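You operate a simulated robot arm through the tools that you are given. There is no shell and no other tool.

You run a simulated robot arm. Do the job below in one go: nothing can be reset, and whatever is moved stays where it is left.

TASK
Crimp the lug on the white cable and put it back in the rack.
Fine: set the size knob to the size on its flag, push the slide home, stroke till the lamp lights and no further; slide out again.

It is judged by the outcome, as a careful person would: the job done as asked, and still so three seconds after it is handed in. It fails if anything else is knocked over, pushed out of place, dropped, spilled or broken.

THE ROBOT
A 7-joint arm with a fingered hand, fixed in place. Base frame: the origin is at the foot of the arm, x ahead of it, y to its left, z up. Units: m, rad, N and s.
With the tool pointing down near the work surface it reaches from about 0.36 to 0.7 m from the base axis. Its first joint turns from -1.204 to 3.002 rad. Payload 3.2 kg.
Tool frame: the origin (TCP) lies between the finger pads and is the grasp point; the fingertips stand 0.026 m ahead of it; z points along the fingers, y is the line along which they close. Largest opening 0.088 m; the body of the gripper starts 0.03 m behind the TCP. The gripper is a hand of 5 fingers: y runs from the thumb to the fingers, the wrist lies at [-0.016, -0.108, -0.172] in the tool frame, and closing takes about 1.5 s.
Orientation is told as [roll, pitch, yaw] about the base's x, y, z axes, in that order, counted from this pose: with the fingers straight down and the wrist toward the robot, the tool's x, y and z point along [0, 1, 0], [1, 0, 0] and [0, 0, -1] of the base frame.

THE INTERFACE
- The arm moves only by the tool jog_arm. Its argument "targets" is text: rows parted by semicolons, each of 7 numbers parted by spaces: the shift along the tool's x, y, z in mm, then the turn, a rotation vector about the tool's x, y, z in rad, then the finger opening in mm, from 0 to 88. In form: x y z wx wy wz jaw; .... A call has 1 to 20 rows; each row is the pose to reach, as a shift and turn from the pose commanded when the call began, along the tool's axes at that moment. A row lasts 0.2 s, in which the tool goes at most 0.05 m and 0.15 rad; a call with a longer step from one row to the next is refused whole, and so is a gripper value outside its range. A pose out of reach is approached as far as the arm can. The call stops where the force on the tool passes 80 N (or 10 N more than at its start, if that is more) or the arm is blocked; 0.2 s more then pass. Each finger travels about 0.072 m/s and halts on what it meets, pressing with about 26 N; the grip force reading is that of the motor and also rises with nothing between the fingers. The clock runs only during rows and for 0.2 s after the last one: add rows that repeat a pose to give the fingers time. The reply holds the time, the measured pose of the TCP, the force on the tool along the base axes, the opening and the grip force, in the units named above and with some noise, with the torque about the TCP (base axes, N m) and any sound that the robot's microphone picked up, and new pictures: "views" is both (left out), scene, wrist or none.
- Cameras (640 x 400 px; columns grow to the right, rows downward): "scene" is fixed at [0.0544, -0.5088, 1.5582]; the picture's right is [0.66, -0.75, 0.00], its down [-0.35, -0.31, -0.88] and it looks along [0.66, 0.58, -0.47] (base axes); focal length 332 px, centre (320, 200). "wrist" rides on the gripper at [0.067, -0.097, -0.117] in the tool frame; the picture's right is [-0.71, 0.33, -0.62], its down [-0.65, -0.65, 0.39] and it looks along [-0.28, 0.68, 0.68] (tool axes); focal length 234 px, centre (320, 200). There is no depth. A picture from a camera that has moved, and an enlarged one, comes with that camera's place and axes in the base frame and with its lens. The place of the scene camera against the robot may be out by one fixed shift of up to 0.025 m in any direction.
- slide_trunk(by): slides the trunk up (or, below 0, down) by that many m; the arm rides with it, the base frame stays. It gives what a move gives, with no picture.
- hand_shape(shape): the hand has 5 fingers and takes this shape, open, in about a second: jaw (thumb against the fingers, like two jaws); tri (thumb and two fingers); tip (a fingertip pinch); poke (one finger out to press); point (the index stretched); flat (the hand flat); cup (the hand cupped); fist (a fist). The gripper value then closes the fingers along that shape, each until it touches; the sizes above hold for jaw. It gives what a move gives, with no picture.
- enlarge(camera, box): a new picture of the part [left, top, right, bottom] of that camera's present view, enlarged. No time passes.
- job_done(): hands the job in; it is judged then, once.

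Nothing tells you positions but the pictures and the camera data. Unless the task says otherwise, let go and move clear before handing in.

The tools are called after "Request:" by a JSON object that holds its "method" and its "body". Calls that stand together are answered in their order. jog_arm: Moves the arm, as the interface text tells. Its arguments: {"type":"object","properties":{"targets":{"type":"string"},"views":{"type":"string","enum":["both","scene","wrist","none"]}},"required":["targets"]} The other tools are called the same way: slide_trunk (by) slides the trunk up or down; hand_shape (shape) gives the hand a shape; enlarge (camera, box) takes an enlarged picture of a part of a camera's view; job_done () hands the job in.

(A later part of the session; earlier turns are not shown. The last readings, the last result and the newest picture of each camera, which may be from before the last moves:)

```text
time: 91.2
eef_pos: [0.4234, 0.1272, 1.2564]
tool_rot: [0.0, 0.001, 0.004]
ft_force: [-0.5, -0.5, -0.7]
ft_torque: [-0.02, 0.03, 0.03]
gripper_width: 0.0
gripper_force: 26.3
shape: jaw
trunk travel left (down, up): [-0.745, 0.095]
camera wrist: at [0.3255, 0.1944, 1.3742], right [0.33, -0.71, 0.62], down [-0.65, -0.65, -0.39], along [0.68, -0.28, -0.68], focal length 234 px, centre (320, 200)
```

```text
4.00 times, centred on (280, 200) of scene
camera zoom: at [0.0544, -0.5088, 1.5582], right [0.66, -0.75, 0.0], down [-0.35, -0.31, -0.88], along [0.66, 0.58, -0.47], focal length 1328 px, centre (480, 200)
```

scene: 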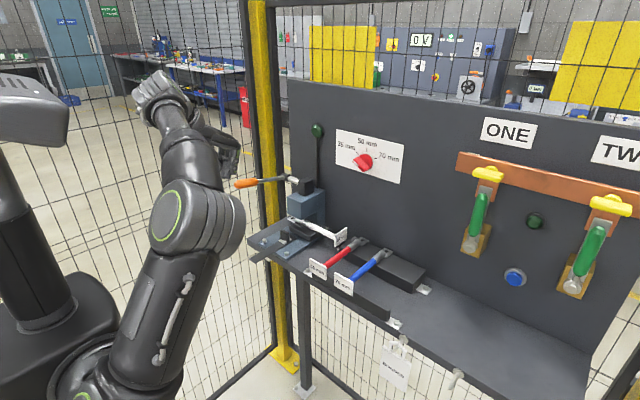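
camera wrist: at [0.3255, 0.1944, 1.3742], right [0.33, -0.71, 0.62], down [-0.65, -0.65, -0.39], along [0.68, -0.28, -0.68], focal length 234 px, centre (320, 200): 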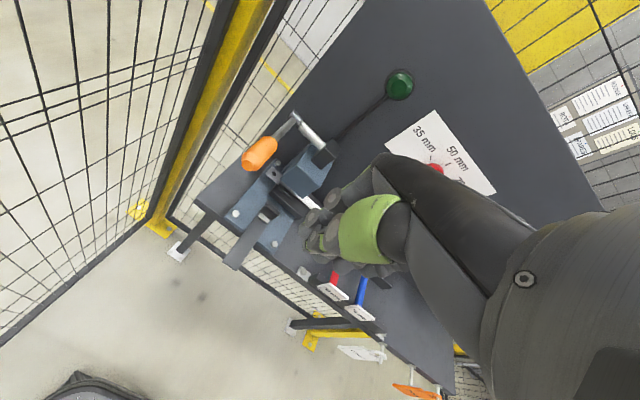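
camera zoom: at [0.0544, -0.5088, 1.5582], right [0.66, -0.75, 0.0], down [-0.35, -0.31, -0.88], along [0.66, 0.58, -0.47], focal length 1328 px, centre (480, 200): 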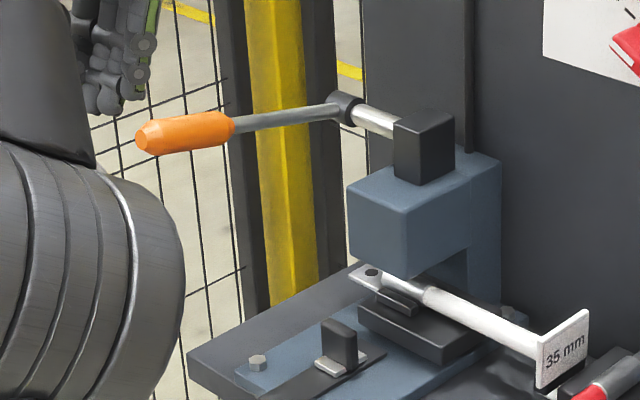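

Handle centre at (0.535, 0.203, 1.1545), about 24 mm thick, lever about 12° above level. I'll move the closed fingertips over its middle.

Request:
{"method": "jog_arm", "body": {"targets": "20 30 0 0 0 0 0; 40 60 0 0 0 0 0; 60 90 5 0 0 0 0; 75.5 111.6 15 0 0 0 0; 75.5 111.6 26 0 0 0 0; 75.5 111.6 26 0 0 0 0", "views": "both"}}

Request:
{"method": "enlarge", "body": {"camera": "scene", "box": [200, 100, 340, 220]}}

Request:
{"method": "enlarge", "body": {"camera": "wrist", "box": [220, 130, 420, 300]}}

```text
time: 92.8
eef_pos: [0.5395, 0.1463, 1.254]
tool_rot: [0.061, 0.005, -0.063]
ft_force: [-1.2, 0.7, -0.2]
ft_torque: [0.01, 0.03, -0.05]
gripper_width: 0.0
gripper_force: 25.8
shape: jaw
out of reach, approached as far as the arm can: row 3, 4, 5, 6
trunk travel left (down, up): [-0.745, 0.095]
stopped in row 6: the arm was blocked; the commanded pose is now the measured one
camera wrist: at [0.4479, 0.2111, 1.3757], right [0.29, -0.76, 0.58], down [-0.69, -0.58, -0.42], along [0.66, -0.28, -0.7], focal length 234 px, centre (320, 200)
```

scene: 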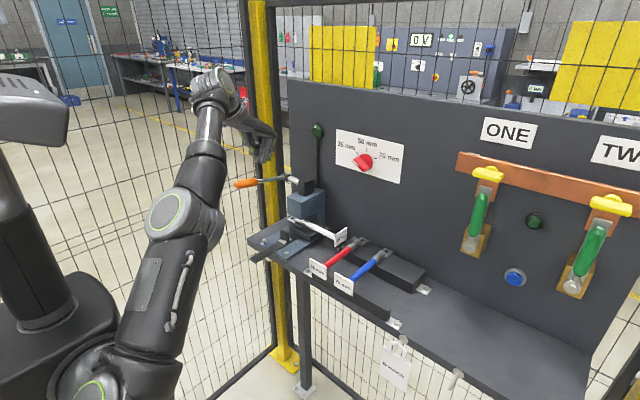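
wrist: 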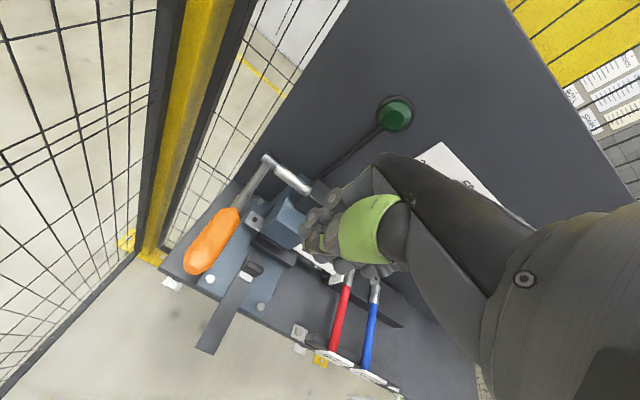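

```text
3.33 times, centred on (270, 160) of scene
camera zoom: at [0.0544, -0.5088, 1.5582], right [0.66, -0.75, 0.0], down [-0.35, -0.31, -0.88], along [0.66, 0.58, -0.47], focal length 1106 px, centre (487, 333)
```

zoom: 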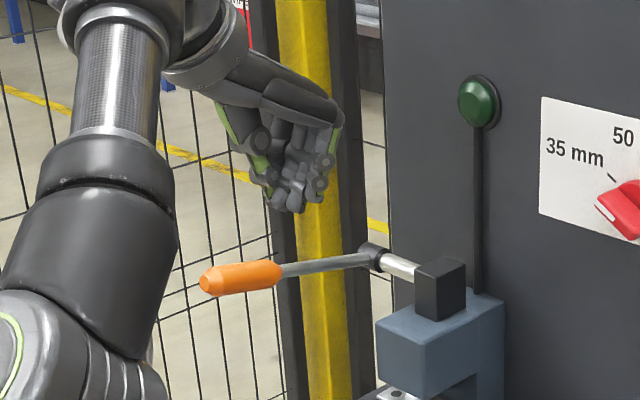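

```text
2.35 times, centred on (320, 215) of wrist
camera zoom: at [0.4479, 0.2111, 1.3757], right [0.29, -0.76, 0.58], down [-0.69, -0.58, -0.42], along [0.66, -0.28, -0.7], focal length 551 px, centre (320, 165)
```

zoom: 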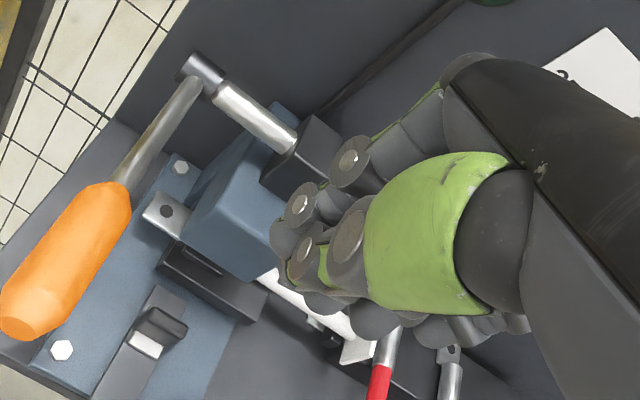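

The arm is too stretched at this height. I'll raise the trunk and use a forward tilt of the hand so that the wrist sits lower and closer.

Request:
{"method": "jog_arm", "body": {"targets": "0 -30 0 0 0 0 0; 0 -60 0 0 0 0 0; 0 -90 0 0 0 0 0; 0 -90 0 0 0 0 0", "views": "none"}}

Request:
{"method": "slide_trunk", "body": {"by": 0.08}}

```text
time: 93.8
eef_pos: [0.4496, 0.1529, 1.2537]
tool_rot: [0.057, 0.004, -0.056]
ft_force: [0.6, 0.4, 0.0]
ft_torque: [-0.02, -0.02, -0.02]
gripper_width: 0.0001
gripper_force: 25.7
shape: jaw
trunk travel left (down, up): [-0.745, 0.095]
```

```text
time: 95.0
eef_pos: [0.45, 0.1529, 1.3338]
tool_rot: [0.058, 0.002, -0.057]
ft_force: [0.9, -0.3, 0.1]
ft_torque: [0.04, 0.0, -0.02]
gripper_width: 0.0
gripper_force: 26.1
shape: jaw
trunk travel left (down, up): [-0.825, 0.015]
```

Request:
{"method": "jog_arm", "body": {"targets": "8 12 19 -0.067 -0.01 -0.01 0; 16 24 38 -0.133 -0.02 -0.02 0; 24 36 57 -0.2 -0.03 -0.03 0; 32 48 76 -0.267 -0.04 -0.04 0; 40 60 95 -0.333 -0.05 -0.05 0; 48 72 113 -0.4 -0.057 -0.056 0; 48 72 113 -0.4 -0.057 -0.056 0", "views": "both"}}

Request:
{"method": "enlarge", "body": {"camera": "scene", "box": [200, 100, 340, 220]}}

Request:
{"method": "enlarge", "body": {"camera": "wrist", "box": [220, 130, 420, 300]}}

```text
time: 96.6
eef_pos: [0.5246, 0.2037, 1.2242]
tool_rot: [-0.01, -0.4, -0.013]
ft_force: [0.7, -0.5, 0.5]
ft_torque: [-0.04, 0.01, -0.01]
gripper_width: 0.0003
gripper_force: 26.5
shape: jaw
trunk travel left (down, up): [-0.825, 0.015]
camera wrist: at [0.3903, 0.2717, 1.2939], right [0.05, -0.7, 0.71], down [-0.46, -0.65, -0.61], along [0.89, -0.29, -0.36], focal length 234 px, centre (320, 200)
```

scene: 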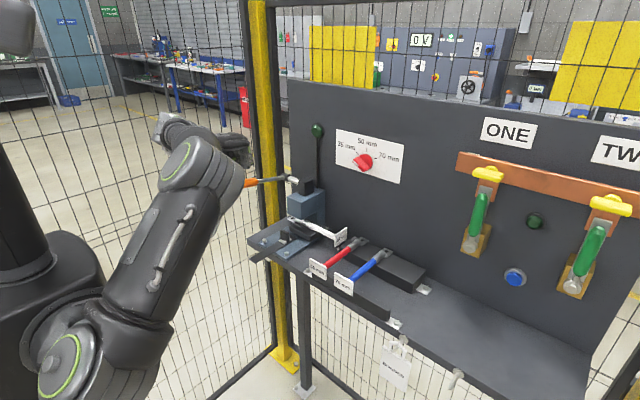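
wrist: 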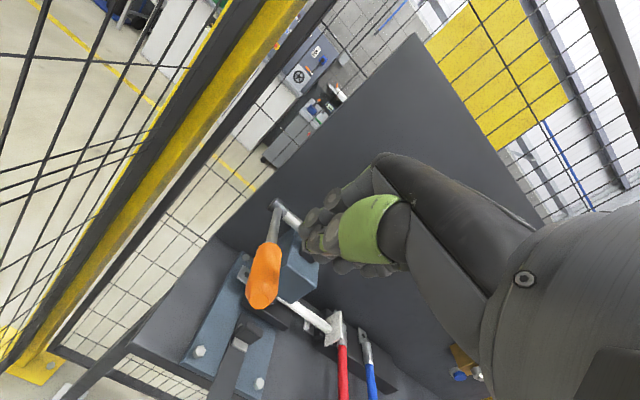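

```text
3.33 times, centred on (270, 160) of scene
camera zoom: at [0.0544, -0.5088, 1.5582], right [0.66, -0.75, 0.0], down [-0.35, -0.31, -0.88], along [0.66, 0.58, -0.47], focal length 1106 px, centre (487, 333)
```

zoom: 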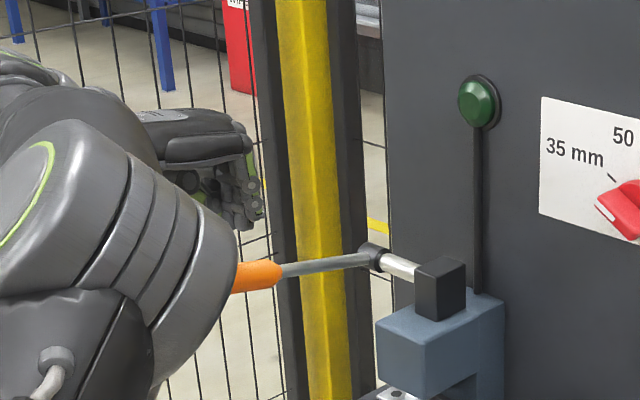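

```text
2.35 times, centred on (320, 215) of wrist
camera zoom: at [0.3903, 0.2717, 1.2939], right [0.05, -0.7, 0.71], down [-0.46, -0.65, -0.61], along [0.89, -0.29, -0.36], focal length 551 px, centre (320, 165)
```

zoom: 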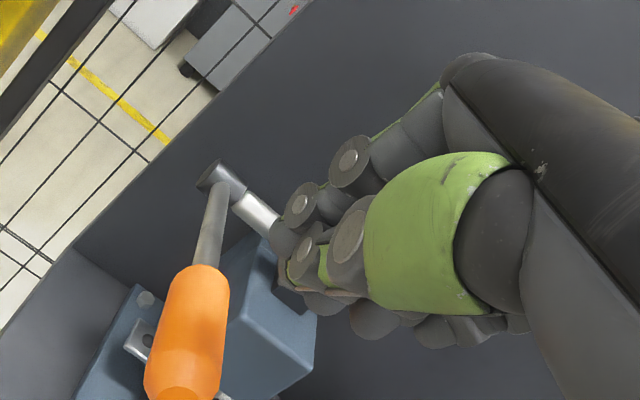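

The fingertips are above the handle's middle and the lamp (dark green) is in view. I'll lower toward contact.

Request:
{"method": "jog_arm", "body": {"targets": "0 -3.9 9.2 0 0 0 0; 0 -7.8 18.4 0 0 0 0; 0 -10.9 25.8 0 0 0 0; 0 -10.9 25.8 0 0 0 0", "views": "scene"}}

Request:
{"method": "enlarge", "body": {"camera": "scene", "box": [220, 110, 340, 210]}}

```text
time: 97.6
eef_pos: [0.5237, 0.2027, 1.196]
tool_rot: [-0.01, -0.4, -0.01]
ft_force: [-0.5, 0.2, 1.1]
ft_torque: [0.03, 0.02, 0.01]
gripper_width: 0.0
gripper_force: 26.1
shape: jaw
trunk travel left (down, up): [-0.825, 0.015]
```

scene: 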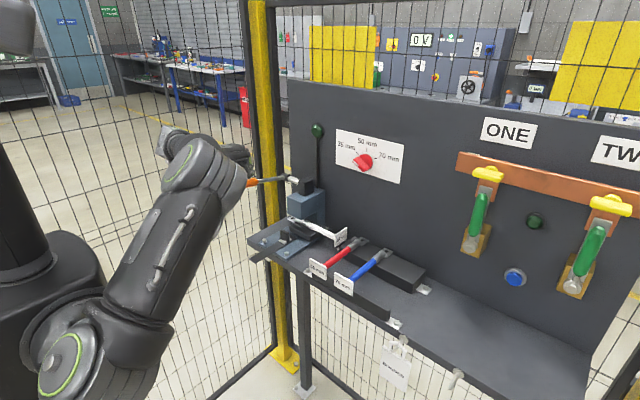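

```text
4.00 times, centred on (280, 160) of scene
camera zoom: at [0.0544, -0.5088, 1.5582], right [0.66, -0.75, 0.0], down [-0.35, -0.31, -0.88], along [0.66, 0.58, -0.47], focal length 1328 px, centre (480, 360)
```

zoom: 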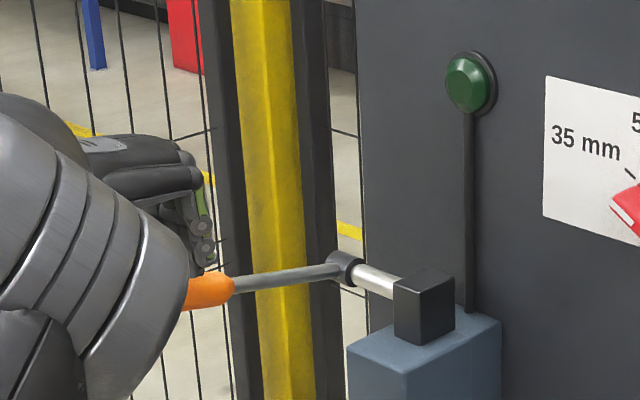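

Request:
{"method": "jog_arm", "body": {"targets": "0 -1.6 3.7 0 0 0 0; 0 -3.1 7.4 0 0 0 0; 0 -3.1 7.4 0 0 0 0", "views": "scene"}}

Request:
{"method": "enlarge", "body": {"camera": "scene", "box": [220, 110, 340, 210]}}

```text
time: 98.4
eef_pos: [0.5238, 0.2042, 1.1868]
tool_rot: [-0.011, -0.398, -0.012]
ft_force: [-0.5, 0.2, 1.2]
ft_torque: [0.01, -0.01, 0.02]
gripper_width: 0.0
gripper_force: 26.4
shape: jaw
trunk travel left (down, up): [-0.825, 0.015]
```

scene: 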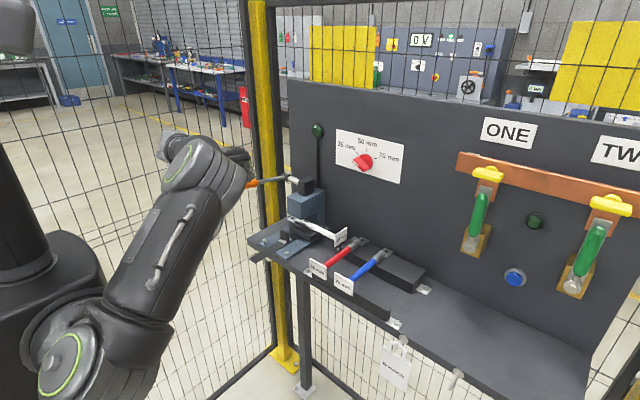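

```text
4.00 times, centred on (280, 160) of scene
camera zoom: at [0.0544, -0.5088, 1.5582], right [0.66, -0.75, 0.0], down [-0.35, -0.31, -0.88], along [0.66, 0.58, -0.47], focal length 1328 px, centre (480, 360)
```

zoom: 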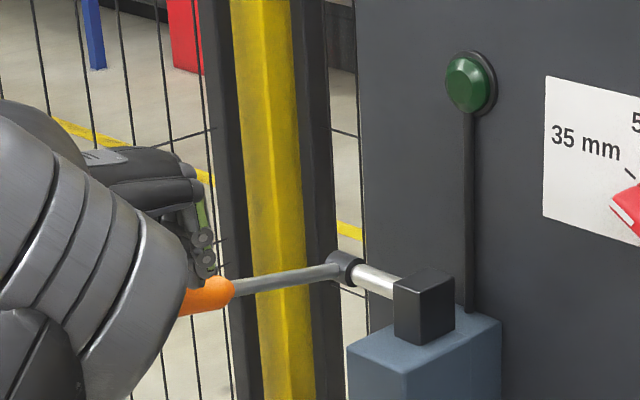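

The lever has begun to move with very little force. I'll push down in 10 mm steps, checking the lamp each time.

Request:
{"method": "jog_arm", "body": {"targets": "0 -2 4.6 0 0 0 0; 0 -3.9 9.2 0 0 0 0; 0 -3.9 9.2 0 0 0 0", "views": "scene"}}

Request:
{"method": "enlarge", "body": {"camera": "scene", "box": [220, 110, 340, 210]}}

```text
time: 99.2
eef_pos: [0.5242, 0.2029, 1.1771]
tool_rot: [-0.011, -0.4, -0.01]
ft_force: [0.0, 0.1, 0.4]
ft_torque: [0.02, 0.01, 0.0]
gripper_width: 0.0
gripper_force: 25.9
shape: jaw
trunk travel left (down, up): [-0.825, 0.015]
```

scene: 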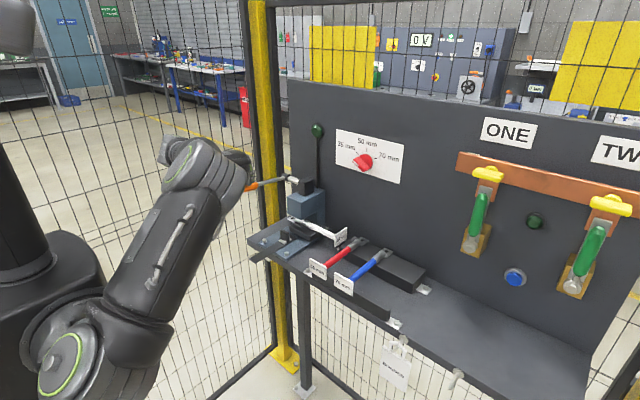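

```text
4.00 times, centred on (280, 160) of scene
camera zoom: at [0.0544, -0.5088, 1.5582], right [0.66, -0.75, 0.0], down [-0.35, -0.31, -0.88], along [0.66, 0.58, -0.47], focal length 1328 px, centre (480, 360)
```

zoom: 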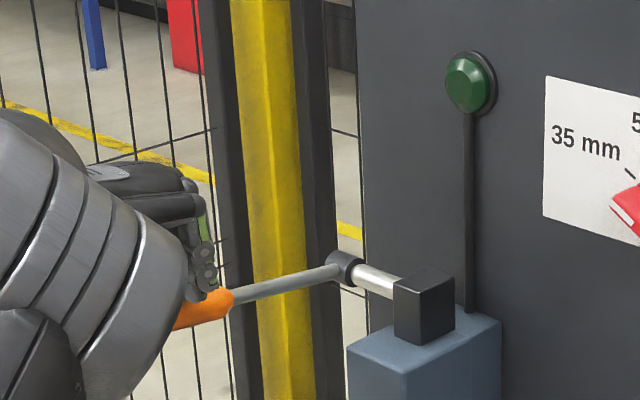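

Request:
{"method": "jog_arm", "body": {"targets": "0 -2 4.6 0 0 0 0; 0 -3.9 9.2 0 0 0 0; 0 -3.9 9.2 0 0 0 0", "views": "scene"}}

Request:
{"method": "enlarge", "body": {"camera": "scene", "box": [220, 110, 340, 210]}}

```text
time: 100.0
eef_pos: [0.5245, 0.202, 1.1675]
tool_rot: [-0.012, -0.397, -0.01]
ft_force: [-1.0, 1.1, 0.9]
ft_torque: [0.03, 0.01, 0.03]
gripper_width: 0.0001
gripper_force: 26.1
shape: jaw
trunk travel left (down, up): [-0.825, 0.015]
```

scene: 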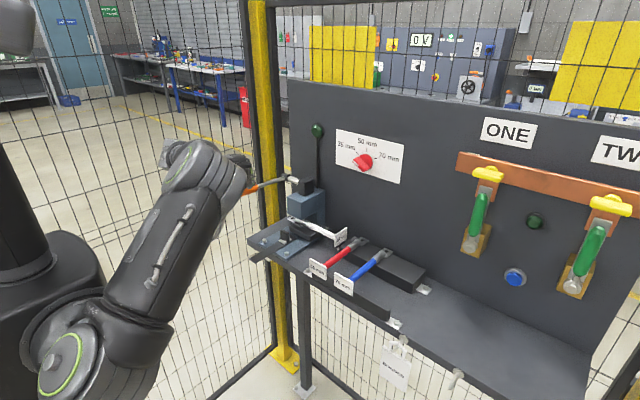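

```text
4.00 times, centred on (280, 160) of scene
camera zoom: at [0.0544, -0.5088, 1.5582], right [0.66, -0.75, 0.0], down [-0.35, -0.31, -0.88], along [0.66, 0.58, -0.47], focal length 1328 px, centre (480, 360)
```

zoom: 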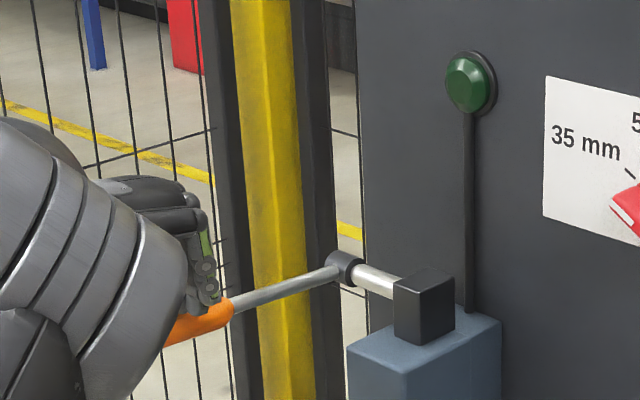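

Request:
{"method": "jog_arm", "body": {"targets": "0 -1.5 4.8 0 0 0 0; 0 -3 9.6 0 0 0 0; 0 -3 9.6 0 0 0 0", "views": "scene"}}

Request:
{"method": "enlarge", "body": {"camera": "scene", "box": [220, 110, 340, 210]}}

```text
time: 100.8
eef_pos: [0.525, 0.203, 1.1595]
tool_rot: [-0.009, -0.401, -0.012]
ft_force: [0.7, 0.4, 2.3]
ft_torque: [0.01, 0.02, 0.01]
gripper_width: 0.0001
gripper_force: 26.3
shape: jaw
trunk travel left (down, up): [-0.825, 0.015]
```

scene: 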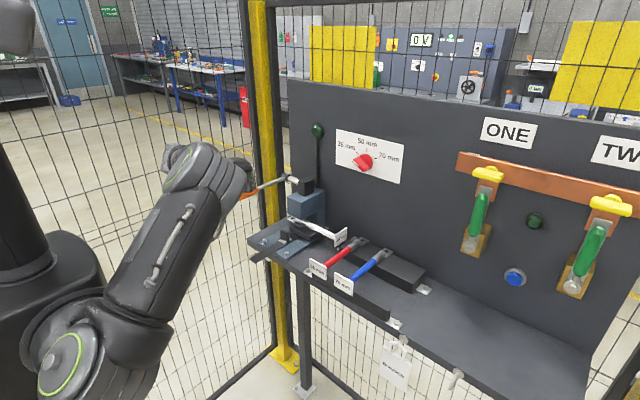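

```text
4.00 times, centred on (280, 160) of scene
camera zoom: at [0.0544, -0.5088, 1.5582], right [0.66, -0.75, 0.0], down [-0.35, -0.31, -0.88], along [0.66, 0.58, -0.47], focal length 1328 px, centre (480, 360)
```

zoom: 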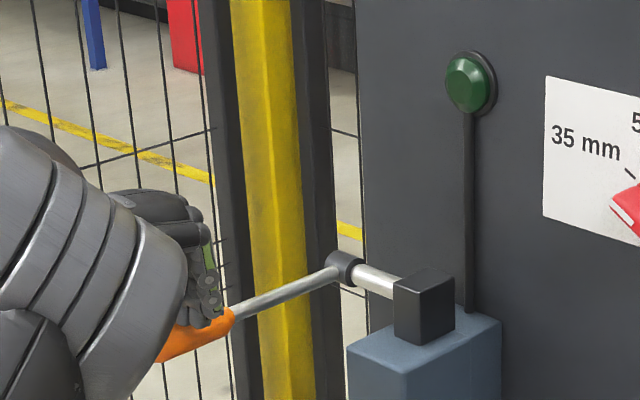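

Request:
{"method": "jog_arm", "body": {"targets": "0 -1.3 4.9 0 0 0 0; 0 -2.6 9.8 0 0 0 0; 0 -2.6 9.8 0 0 0 0", "views": "scene"}}

Request:
{"method": "enlarge", "body": {"camera": "scene", "box": [220, 110, 340, 210]}}

```text
time: 101.6
eef_pos: [0.527, 0.202, 1.1482]
tool_rot: [-0.011, -0.401, -0.011]
ft_force: [-0.4, 0.5, 0.8]
ft_torque: [0.02, -0.01, 0.0]
gripper_width: 0.0
gripper_force: 26.4
shape: jaw
trunk travel left (down, up): [-0.825, 0.015]
```

scene: 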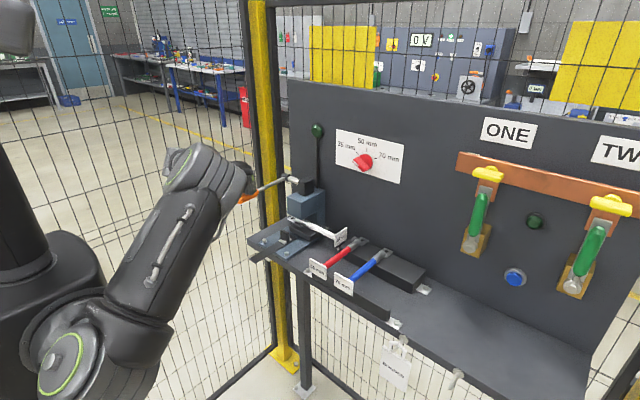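

```text
4.00 times, centred on (280, 160) of scene
camera zoom: at [0.0544, -0.5088, 1.5582], right [0.66, -0.75, 0.0], down [-0.35, -0.31, -0.88], along [0.66, 0.58, -0.47], focal length 1328 px, centre (480, 360)
```

zoom: 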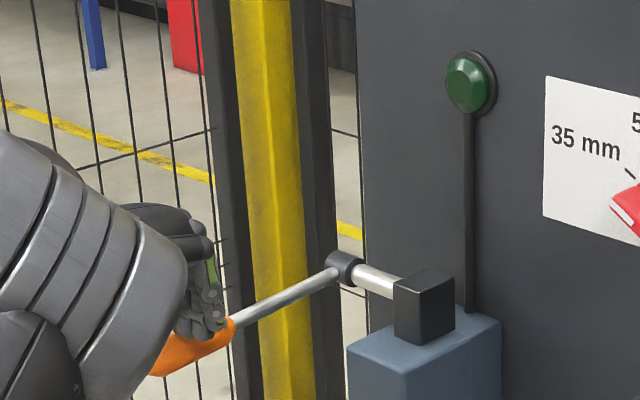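

Request:
{"method": "jog_arm", "body": {"targets": "0 -0.8 4.5 0 0 0 0; 0 -1.7 9.1 0 0 0 0; 0 -1.7 9.1 0 0 0 0", "views": "scene"}}

Request:
{"method": "enlarge", "body": {"camera": "scene", "box": [220, 110, 360, 250]}}

```text
time: 102.4
eef_pos: [0.5283, 0.2015, 1.1388]
tool_rot: [-0.01, -0.398, -0.011]
ft_force: [-0.8, 0.7, 1.1]
ft_torque: [0.02, 0.02, 0.01]
gripper_width: 0.0
gripper_force: 26.1
shape: jaw
trunk travel left (down, up): [-0.825, 0.015]
```

scene: 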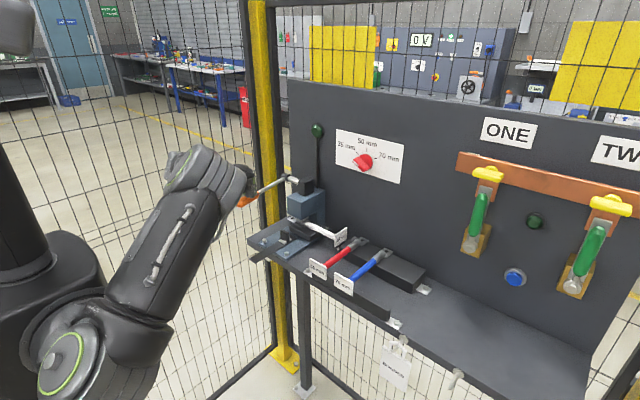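

```text
2.86 times, centred on (290, 180) of scene
camera zoom: at [0.0544, -0.5088, 1.5582], right [0.66, -0.75, 0.0], down [-0.35, -0.31, -0.88], along [0.66, 0.58, -0.47], focal length 948 px, centre (406, 257)
```

zoom: 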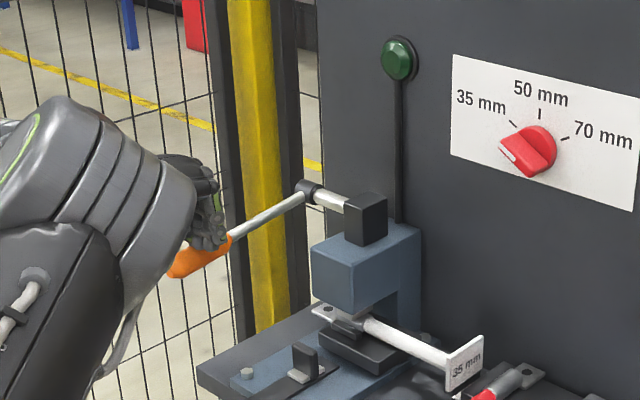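

Request:
{"method": "enlarge", "body": {"camera": "scene", "box": [270, 185, 350, 250]}}

Request:
{"method": "jog_arm", "body": {"targets": "0 -0.8 4.5 0 0 0 0; 0 -1.7 9.1 0 0 0 0; 0 -1.7 9.1 0 0 0 0", "views": "scene"}}

Request:
{"method": "enlarge", "body": {"camera": "scene", "box": [220, 110, 360, 250]}}

Request:
{"method": "enlarge", "body": {"camera": "scene", "box": [270, 185, 350, 250]}}

```text
6.15 times, centred on (310, 218) of scene
camera zoom: at [0.0544, -0.5088, 1.5582], right [0.66, -0.75, 0.0], down [-0.35, -0.31, -0.88], along [0.66, 0.58, -0.47], focal length 2043 px, centre (382, 92)
```

zoom: 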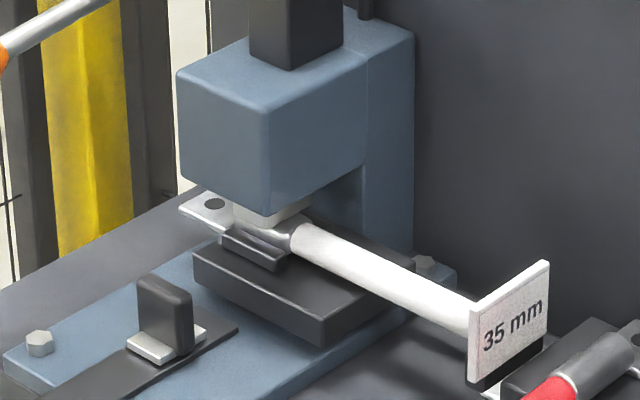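

```text
time: 103.2
eef_pos: [0.5315, 0.2022, 1.1296]
tool_rot: [-0.011, -0.401, -0.01]
ft_force: [-1.0, 1.1, 2.7]
ft_torque: [0.03, 0.02, -0.02]
gripper_width: 0.0
gripper_force: 26.3
shape: jaw
trunk travel left (down, up): [-0.825, 0.015]
```

scene: 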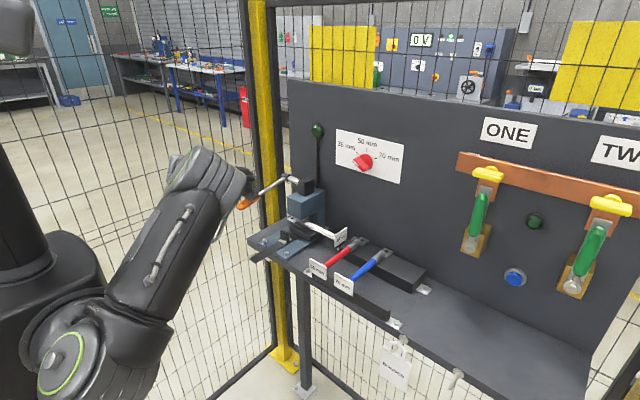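

```text
2.86 times, centred on (290, 180) of scene
camera zoom: at [0.0544, -0.5088, 1.5582], right [0.66, -0.75, 0.0], down [-0.35, -0.31, -0.88], along [0.66, 0.58, -0.47], focal length 948 px, centre (406, 257)
```

zoom: 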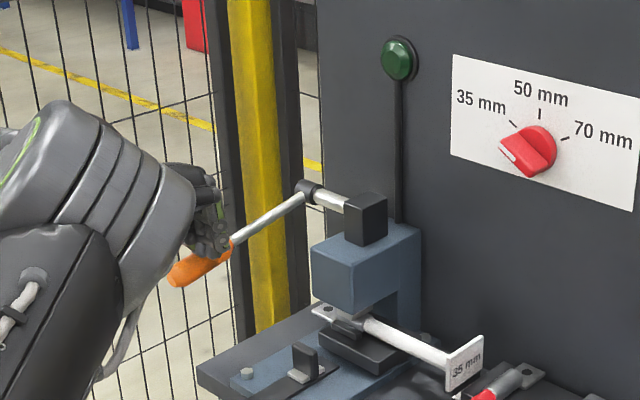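

```text
6.15 times, centred on (310, 218) of scene
camera zoom: at [0.0544, -0.5088, 1.5582], right [0.66, -0.75, 0.0], down [-0.35, -0.31, -0.88], along [0.66, 0.58, -0.47], focal length 2043 px, centre (382, 92)
```

zoom: 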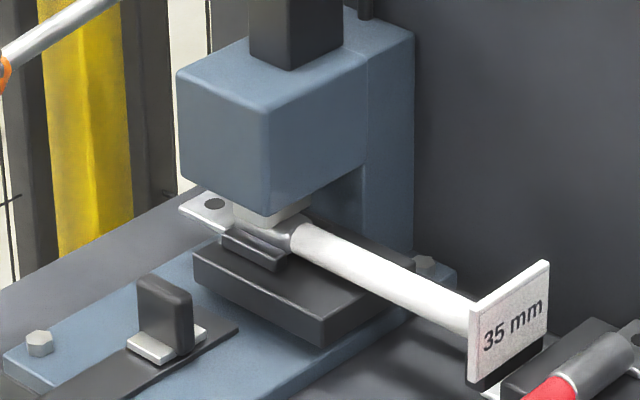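

The ram (light grey) has come down almost onto the barrel. From here I'll use 4 mm steps and check the lamp each time.

Request:
{"method": "jog_arm", "body": {"targets": "0 -0.4 2 0 0 0 0; 0 -0.7 4.1 0 0 0 0; 0 -0.7 4.1 0 0 0 0", "views": "scene"}}

Request:
{"method": "enlarge", "body": {"camera": "scene", "box": [230, 110, 350, 250]}}

Request:
{"method": "enlarge", "body": {"camera": "scene", "box": [280, 195, 340, 235]}}

```text
time: 104.0
eef_pos: [0.5323, 0.2014, 1.1251]
tool_rot: [-0.01, -0.401, -0.011]
ft_force: [-0.9, 0.7, 1.2]
ft_torque: [-0.01, 0.04, 0.02]
gripper_width: 0.0001
gripper_force: 25.9
shape: jaw
trunk travel left (down, up): [-0.825, 0.015]
```

scene: 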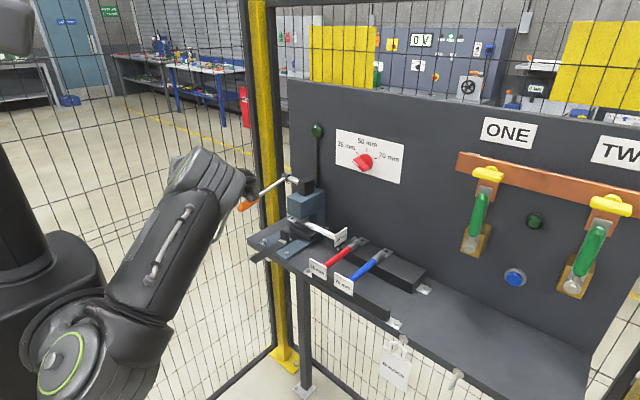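

```text
2.86 times, centred on (290, 180) of scene
camera zoom: at [0.0544, -0.5088, 1.5582], right [0.66, -0.75, 0.0], down [-0.35, -0.31, -0.88], along [0.66, 0.58, -0.47], focal length 948 px, centre (406, 257)
```

zoom: 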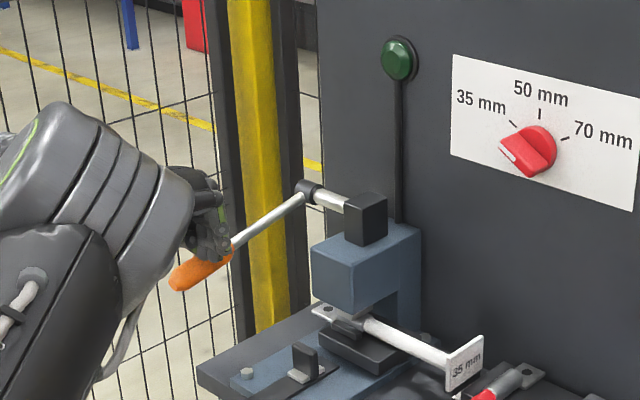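

```text
10.00 times, centred on (310, 215) of scene
camera zoom: at [0.0544, -0.5088, 1.5582], right [0.66, -0.75, 0.0], down [-0.35, -0.31, -0.88], along [0.66, 0.58, -0.47], focal length 3319 px, centre (420, 50)
```

zoom: 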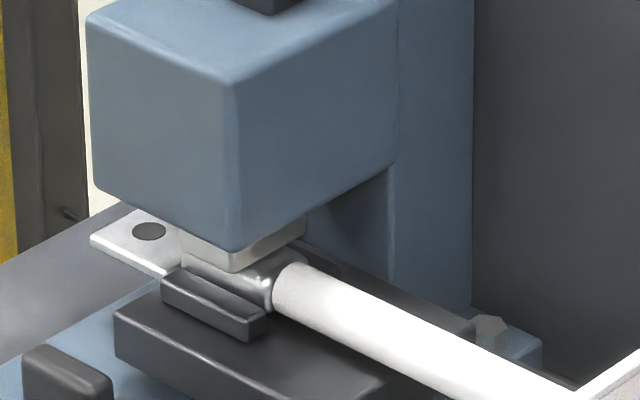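

Request:
{"method": "jog_arm", "body": {"targets": "0 -0.4 2 0 0 0 0; 0 -0.7 4.1 0 0 0 0; 0 -0.7 4.1 0 0 0 0", "views": "scene"}}

Request:
{"method": "enlarge", "body": {"camera": "scene", "box": [230, 110, 350, 250]}}

Request:
{"method": "enlarge", "body": {"camera": "scene", "box": [280, 195, 340, 235]}}

```text
time: 104.8
eef_pos: [0.5329, 0.2007, 1.1215]
tool_rot: [-0.01, -0.399, -0.009]
ft_force: [-1.1, -0.1, 2.0]
ft_torque: [0.02, -0.01, -0.03]
gripper_width: 0.0
gripper_force: 26.0
shape: jaw
trunk travel left (down, up): [-0.825, 0.015]
```

scene: 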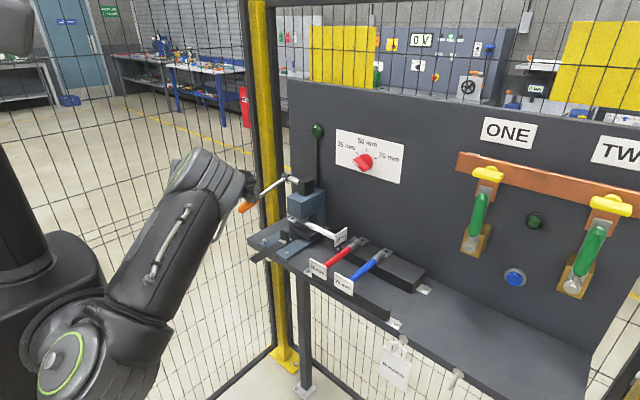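

```text
2.86 times, centred on (290, 180) of scene
camera zoom: at [0.0544, -0.5088, 1.5582], right [0.66, -0.75, 0.0], down [-0.35, -0.31, -0.88], along [0.66, 0.58, -0.47], focal length 948 px, centre (406, 257)
```

zoom: 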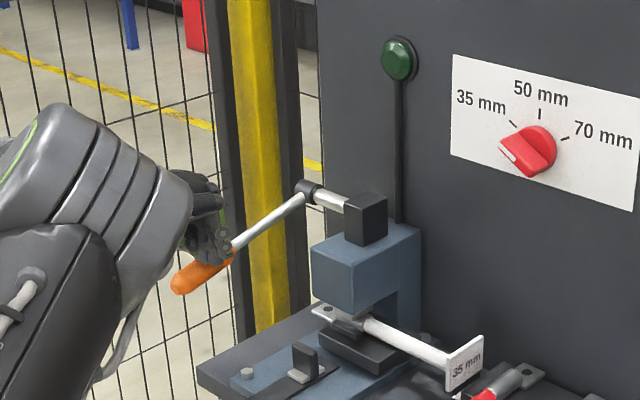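

```text
10.00 times, centred on (310, 215) of scene
camera zoom: at [0.0544, -0.5088, 1.5582], right [0.66, -0.75, 0.0], down [-0.35, -0.31, -0.88], along [0.66, 0.58, -0.47], focal length 3319 px, centre (420, 50)
```

zoom: 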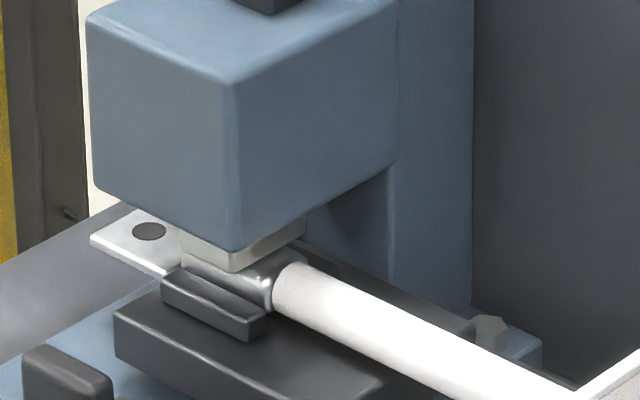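

Request:
{"method": "jog_arm", "body": {"targets": "0 -0.3 2.6 0 0 0 0; 0 -0.6 5.2 0 0 0 0; 0 -0.6 5.2 0 0 0 0", "views": "scene"}}

Request:
{"method": "enlarge", "body": {"camera": "scene", "box": [230, 110, 350, 250]}}

Request:
{"method": "enlarge", "body": {"camera": "scene", "box": [280, 195, 340, 235]}}

```text
time: 105.6
eef_pos: [0.5334, 0.2016, 1.119]
tool_rot: [-0.009, -0.4, -0.011]
ft_force: [-1.8, 0.6, 8.1]
ft_torque: [0.08, 0.03, 0.01]
gripper_width: 0.0
gripper_force: 26.4
shape: jaw
trunk travel left (down, up): [-0.825, 0.015]
```

scene: 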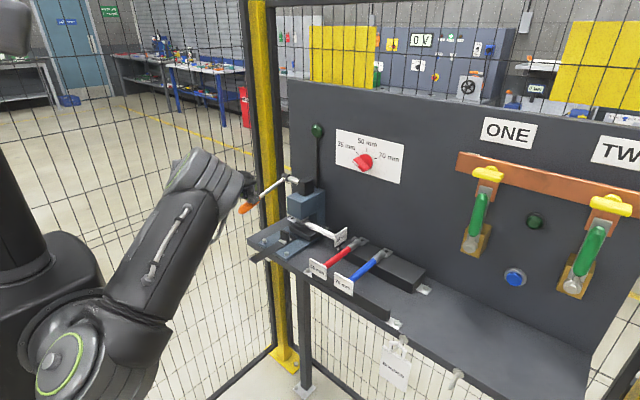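

```text
2.86 times, centred on (290, 180) of scene
camera zoom: at [0.0544, -0.5088, 1.5582], right [0.66, -0.75, 0.0], down [-0.35, -0.31, -0.88], along [0.66, 0.58, -0.47], focal length 948 px, centre (406, 257)
```

zoom: 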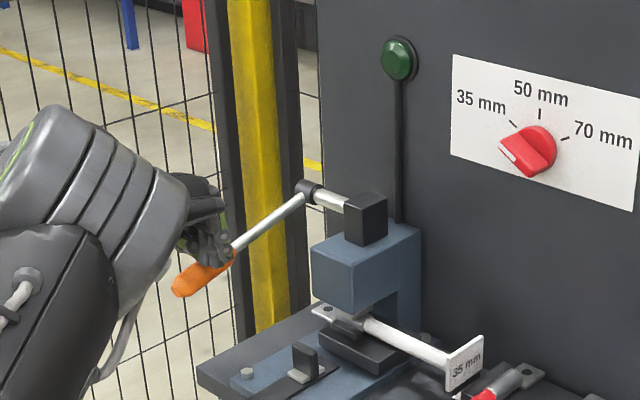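

```text
10.00 times, centred on (310, 215) of scene
camera zoom: at [0.0544, -0.5088, 1.5582], right [0.66, -0.75, 0.0], down [-0.35, -0.31, -0.88], along [0.66, 0.58, -0.47], focal length 3319 px, centre (420, 50)
```

zoom: 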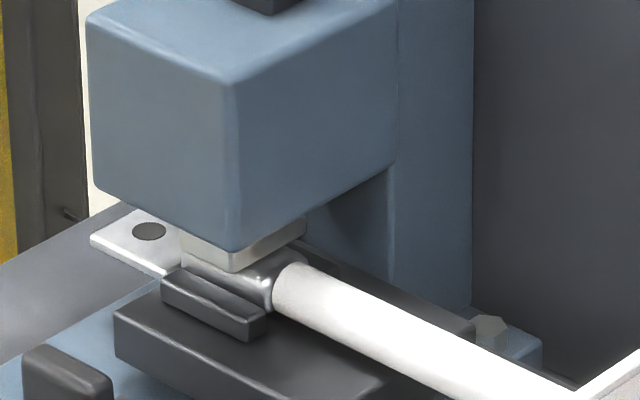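

Resistance is starting (8 N). I'll continue in 3 to 4 mm steps.

Request:
{"method": "jog_arm", "body": {"targets": "0 -0.3 2 0 0 0 0; 0 -0.5 4 0 0 0 0; 0 -0.5 4 0 0 0 0", "views": "scene"}}

Request:
{"method": "enlarge", "body": {"camera": "scene", "box": [230, 110, 350, 250]}}

```text
time: 106.4
eef_pos: [0.5313, 0.2016, 1.1173]
tool_rot: [-0.007, -0.405, -0.01]
ft_force: [-4.3, 2.5, 21.8]
ft_torque: [0.16, -0.08, 0.01]
gripper_width: 0.0001
gripper_force: 26.4
shape: jaw
trunk travel left (down, up): [-0.825, 0.015]
```

scene: 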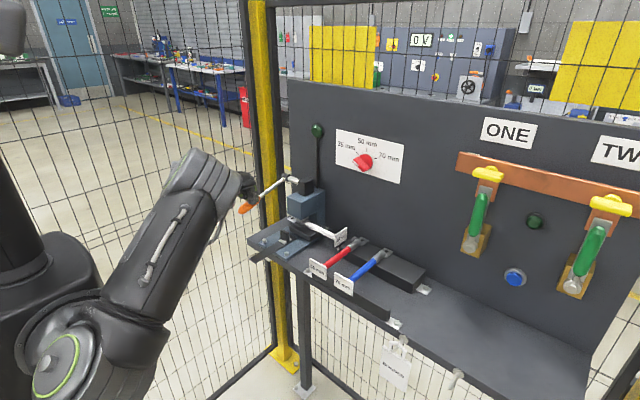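

```text
2.86 times, centred on (290, 180) of scene
camera zoom: at [0.0544, -0.5088, 1.5582], right [0.66, -0.75, 0.0], down [-0.35, -0.31, -0.88], along [0.66, 0.58, -0.47], focal length 948 px, centre (406, 257)
```

zoom: 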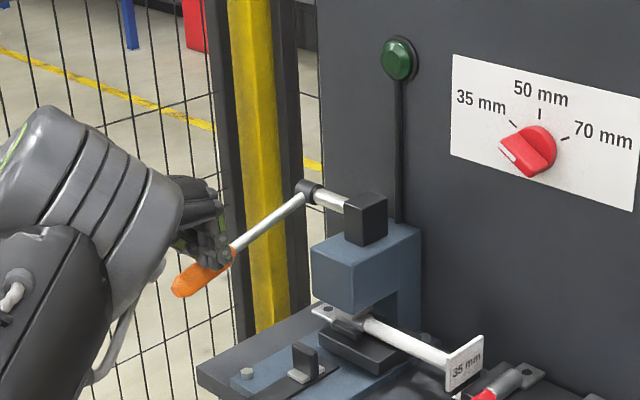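

Resistance is building (22 N) and the lamp is still dark. I'll go on in small steps.

Request:
{"method": "jog_arm", "body": {"targets": "0 -0.3 2 0 0 0 0; 0 -0.5 4 0 0 0 0; 0 -0.5 4 0 0 0 0", "views": "scene"}}

Request:
{"method": "enlarge", "body": {"camera": "scene", "box": [230, 110, 350, 250]}}

```text
time: 107.2
eef_pos: [0.5303, 0.2008, 1.1151]
tool_rot: [-0.007, -0.411, -0.011]
ft_force: [-9.6, 1.5, 30.8]
ft_torque: [0.15, -0.02, 0.06]
gripper_width: 0.0
gripper_force: 26.1
shape: jaw
trunk travel left (down, up): [-0.825, 0.015]
```

scene: 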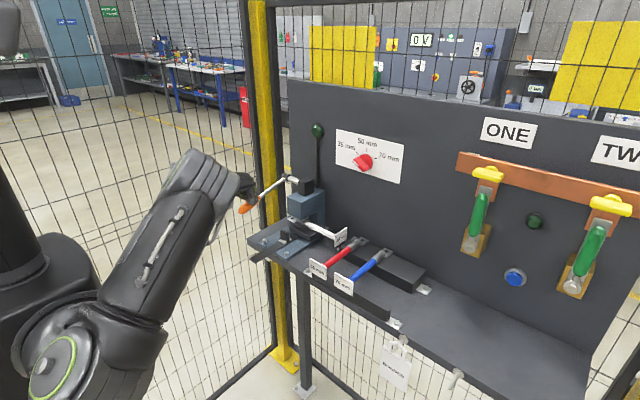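

```text
2.86 times, centred on (290, 180) of scene
camera zoom: at [0.0544, -0.5088, 1.5582], right [0.66, -0.75, 0.0], down [-0.35, -0.31, -0.88], along [0.66, 0.58, -0.47], focal length 948 px, centre (406, 257)
```

zoom: 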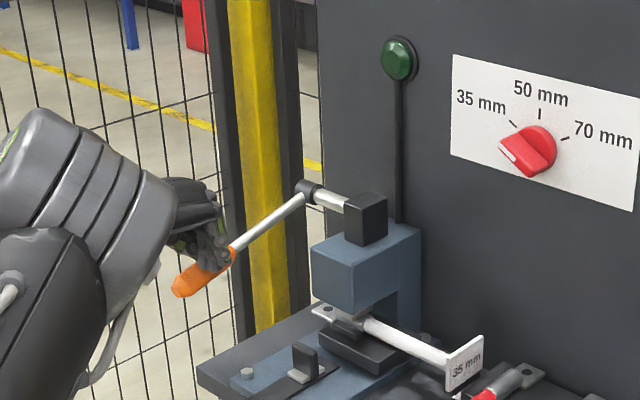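

The force rises steadily with the motion (31 N), as expected for a crimp. Lamp still dark; continuing along the handle's arc.

Request:
{"method": "jog_arm", "body": {"targets": "0 0 2 0 0 0 0; 0 0.3 4 0 0 0 0; 0 0.3 4 0 0 0 0", "views": "scene"}}

Request:
{"method": "enlarge", "body": {"camera": "scene", "box": [230, 110, 350, 250]}}

Request:
{"method": "enlarge", "body": {"camera": "scene", "box": [280, 195, 340, 235]}}

```text
time: 108.0
eef_pos: [0.5288, 0.2005, 1.1146]
tool_rot: [-0.007, -0.415, -0.009]
ft_force: [-13.3, 0.5, 37.2]
ft_torque: [0.18, -0.1, 0.07]
gripper_width: 0.0
gripper_force: 26.2
shape: jaw
trunk travel left (down, up): [-0.825, 0.015]
```

scene: 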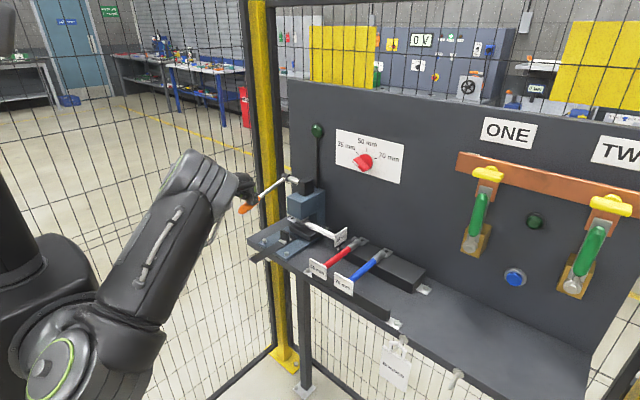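

```text
2.86 times, centred on (290, 180) of scene
camera zoom: at [0.0544, -0.5088, 1.5582], right [0.66, -0.75, 0.0], down [-0.35, -0.31, -0.88], along [0.66, 0.58, -0.47], focal length 948 px, centre (406, 257)
```

zoom: 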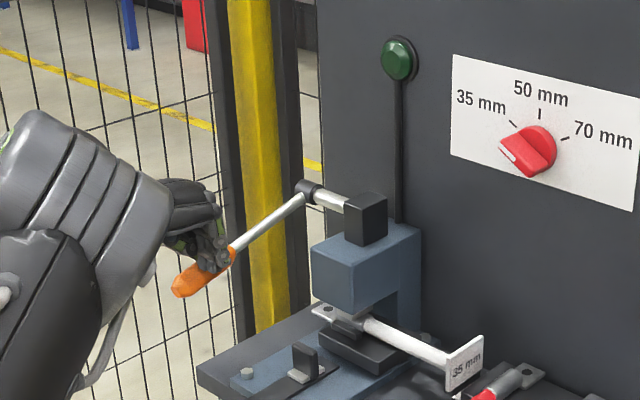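

```text
10.00 times, centred on (310, 215) of scene
camera zoom: at [0.0544, -0.5088, 1.5582], right [0.66, -0.75, 0.0], down [-0.35, -0.31, -0.88], along [0.66, 0.58, -0.47], focal length 3319 px, centre (420, 50)
```

zoom: 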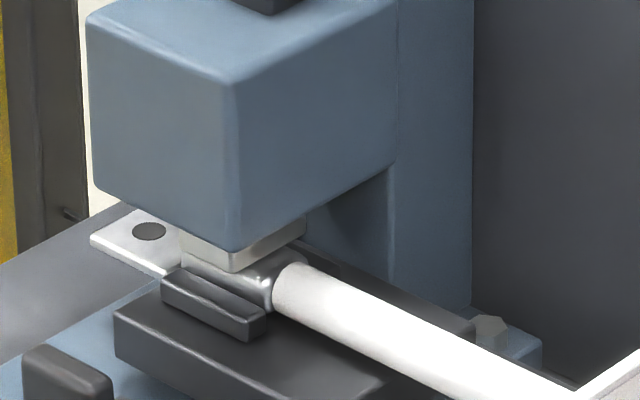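

The lever has come to a hard stop about 29° below its start, and the lamp is still dark, so this looks like one full stroke of a pumped press. I'll ease the hand up and see whether the lever returns by itself and whether the ram has moved.

Request:
{"method": "jog_arm", "body": {"targets": "0 2 -6 0 0 0 0; 0 6 -16 0 0 0 0; 0 10 -28 0 0 0 0; 0 16 -44 0 0 0 0; 0 16 -44 0 0 0 0", "views": "scene"}}

Request:
{"method": "enlarge", "body": {"camera": "scene", "box": [230, 110, 350, 250]}}

Request:
{"method": "enlarge", "body": {"camera": "scene", "box": [280, 195, 340, 235]}}

```text
time: 109.2
eef_pos: [0.536, 0.2024, 1.1526]
tool_rot: [-0.01, -0.397, -0.01]
ft_force: [-0.7, -0.1, 1.3]
ft_torque: [0.02, -0.01, -0.01]
gripper_width: 0.0
gripper_force: 26.3
shape: jaw
trunk travel left (down, up): [-0.825, 0.015]
```

scene: 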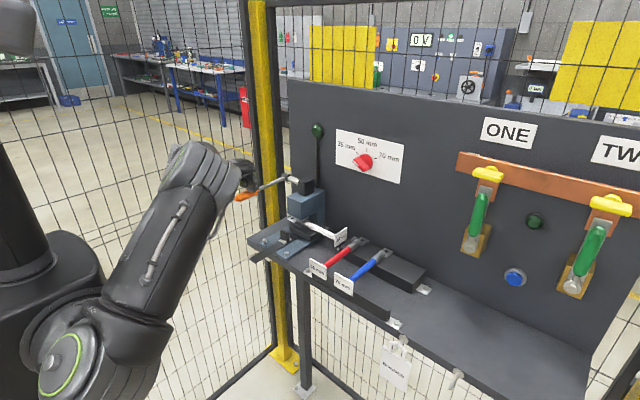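

```text
2.86 times, centred on (290, 180) of scene
camera zoom: at [0.0544, -0.5088, 1.5582], right [0.66, -0.75, 0.0], down [-0.35, -0.31, -0.88], along [0.66, 0.58, -0.47], focal length 948 px, centre (406, 257)
```

zoom: 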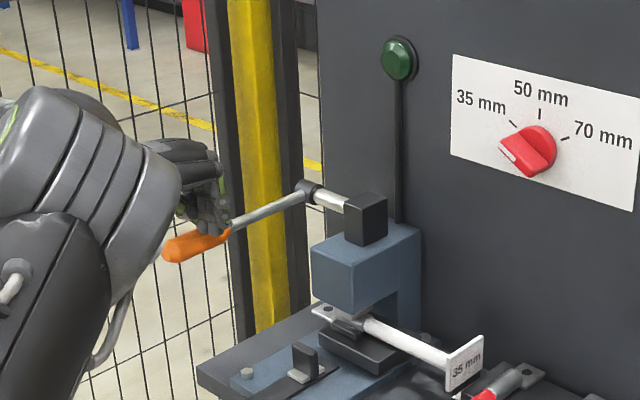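

```text
10.00 times, centred on (310, 215) of scene
camera zoom: at [0.0544, -0.5088, 1.5582], right [0.66, -0.75, 0.0], down [-0.35, -0.31, -0.88], along [0.66, 0.58, -0.47], focal length 3319 px, centre (420, 50)
```

zoom: 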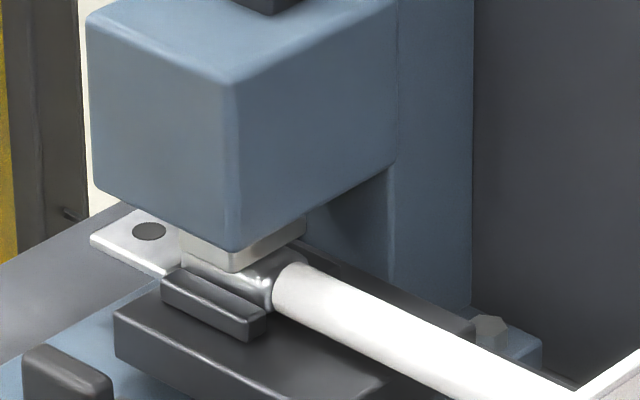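

The lever springs back up with the hand while the ram stays where it is, so it is a pumped press. I'll let the lever return fully to the top before the next stroke.

Request:
{"method": "jog_arm", "body": {"targets": "0 3 -18 0 0 0 0; 0 7 -37 0 0 0 0; 0 10.3 -55.3 0 0 0 0; 0 14.2 -64.5 0 0 0 0; 0 14.2 -64.5 0 0 0 0", "views": "scene"}}

Request:
{"method": "enlarge", "body": {"camera": "scene", "box": [230, 110, 350, 250]}}

Request:
{"method": "enlarge", "body": {"camera": "scene", "box": [280, 195, 340, 235]}}

```text
time: 110.4
eef_pos: [0.523, 0.2036, 1.2168]
tool_rot: [-0.012, -0.399, -0.011]
ft_force: [0.2, 0.4, 0.1]
ft_torque: [-0.02, 0.0, 0.0]
gripper_width: 0.0
gripper_force: 25.5
shape: jaw
trunk travel left (down, up): [-0.825, 0.015]
```

scene: 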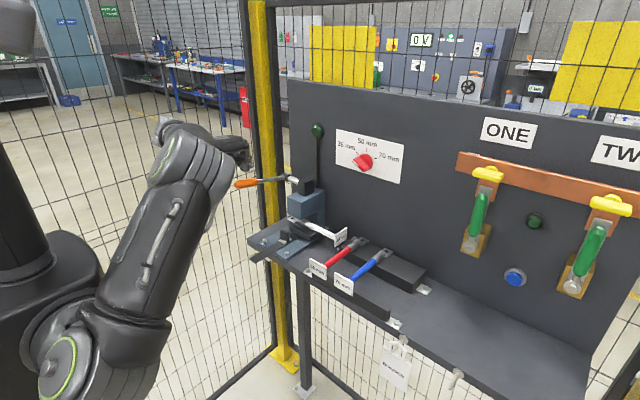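

```text
2.86 times, centred on (290, 180) of scene
camera zoom: at [0.0544, -0.5088, 1.5582], right [0.66, -0.75, 0.0], down [-0.35, -0.31, -0.88], along [0.66, 0.58, -0.47], focal length 948 px, centre (406, 257)
```

zoom: 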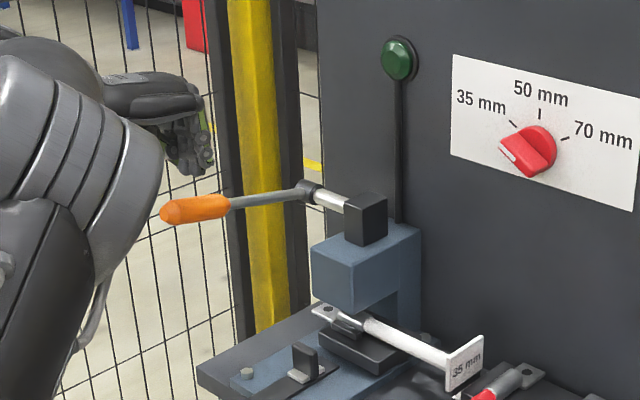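

```text
10.00 times, centred on (310, 215) of scene
camera zoom: at [0.0544, -0.5088, 1.5582], right [0.66, -0.75, 0.0], down [-0.35, -0.31, -0.88], along [0.66, 0.58, -0.47], focal length 3319 px, centre (420, 50)
```

zoom: 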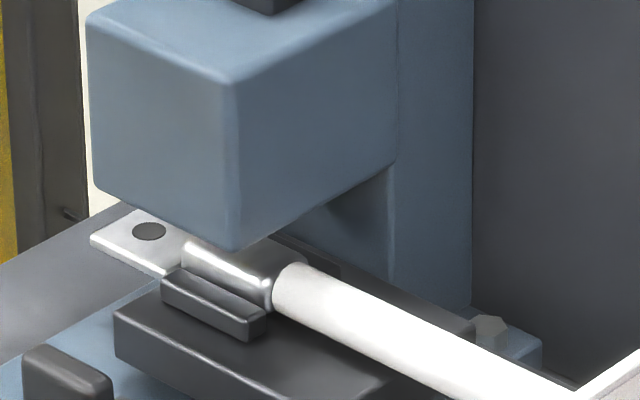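

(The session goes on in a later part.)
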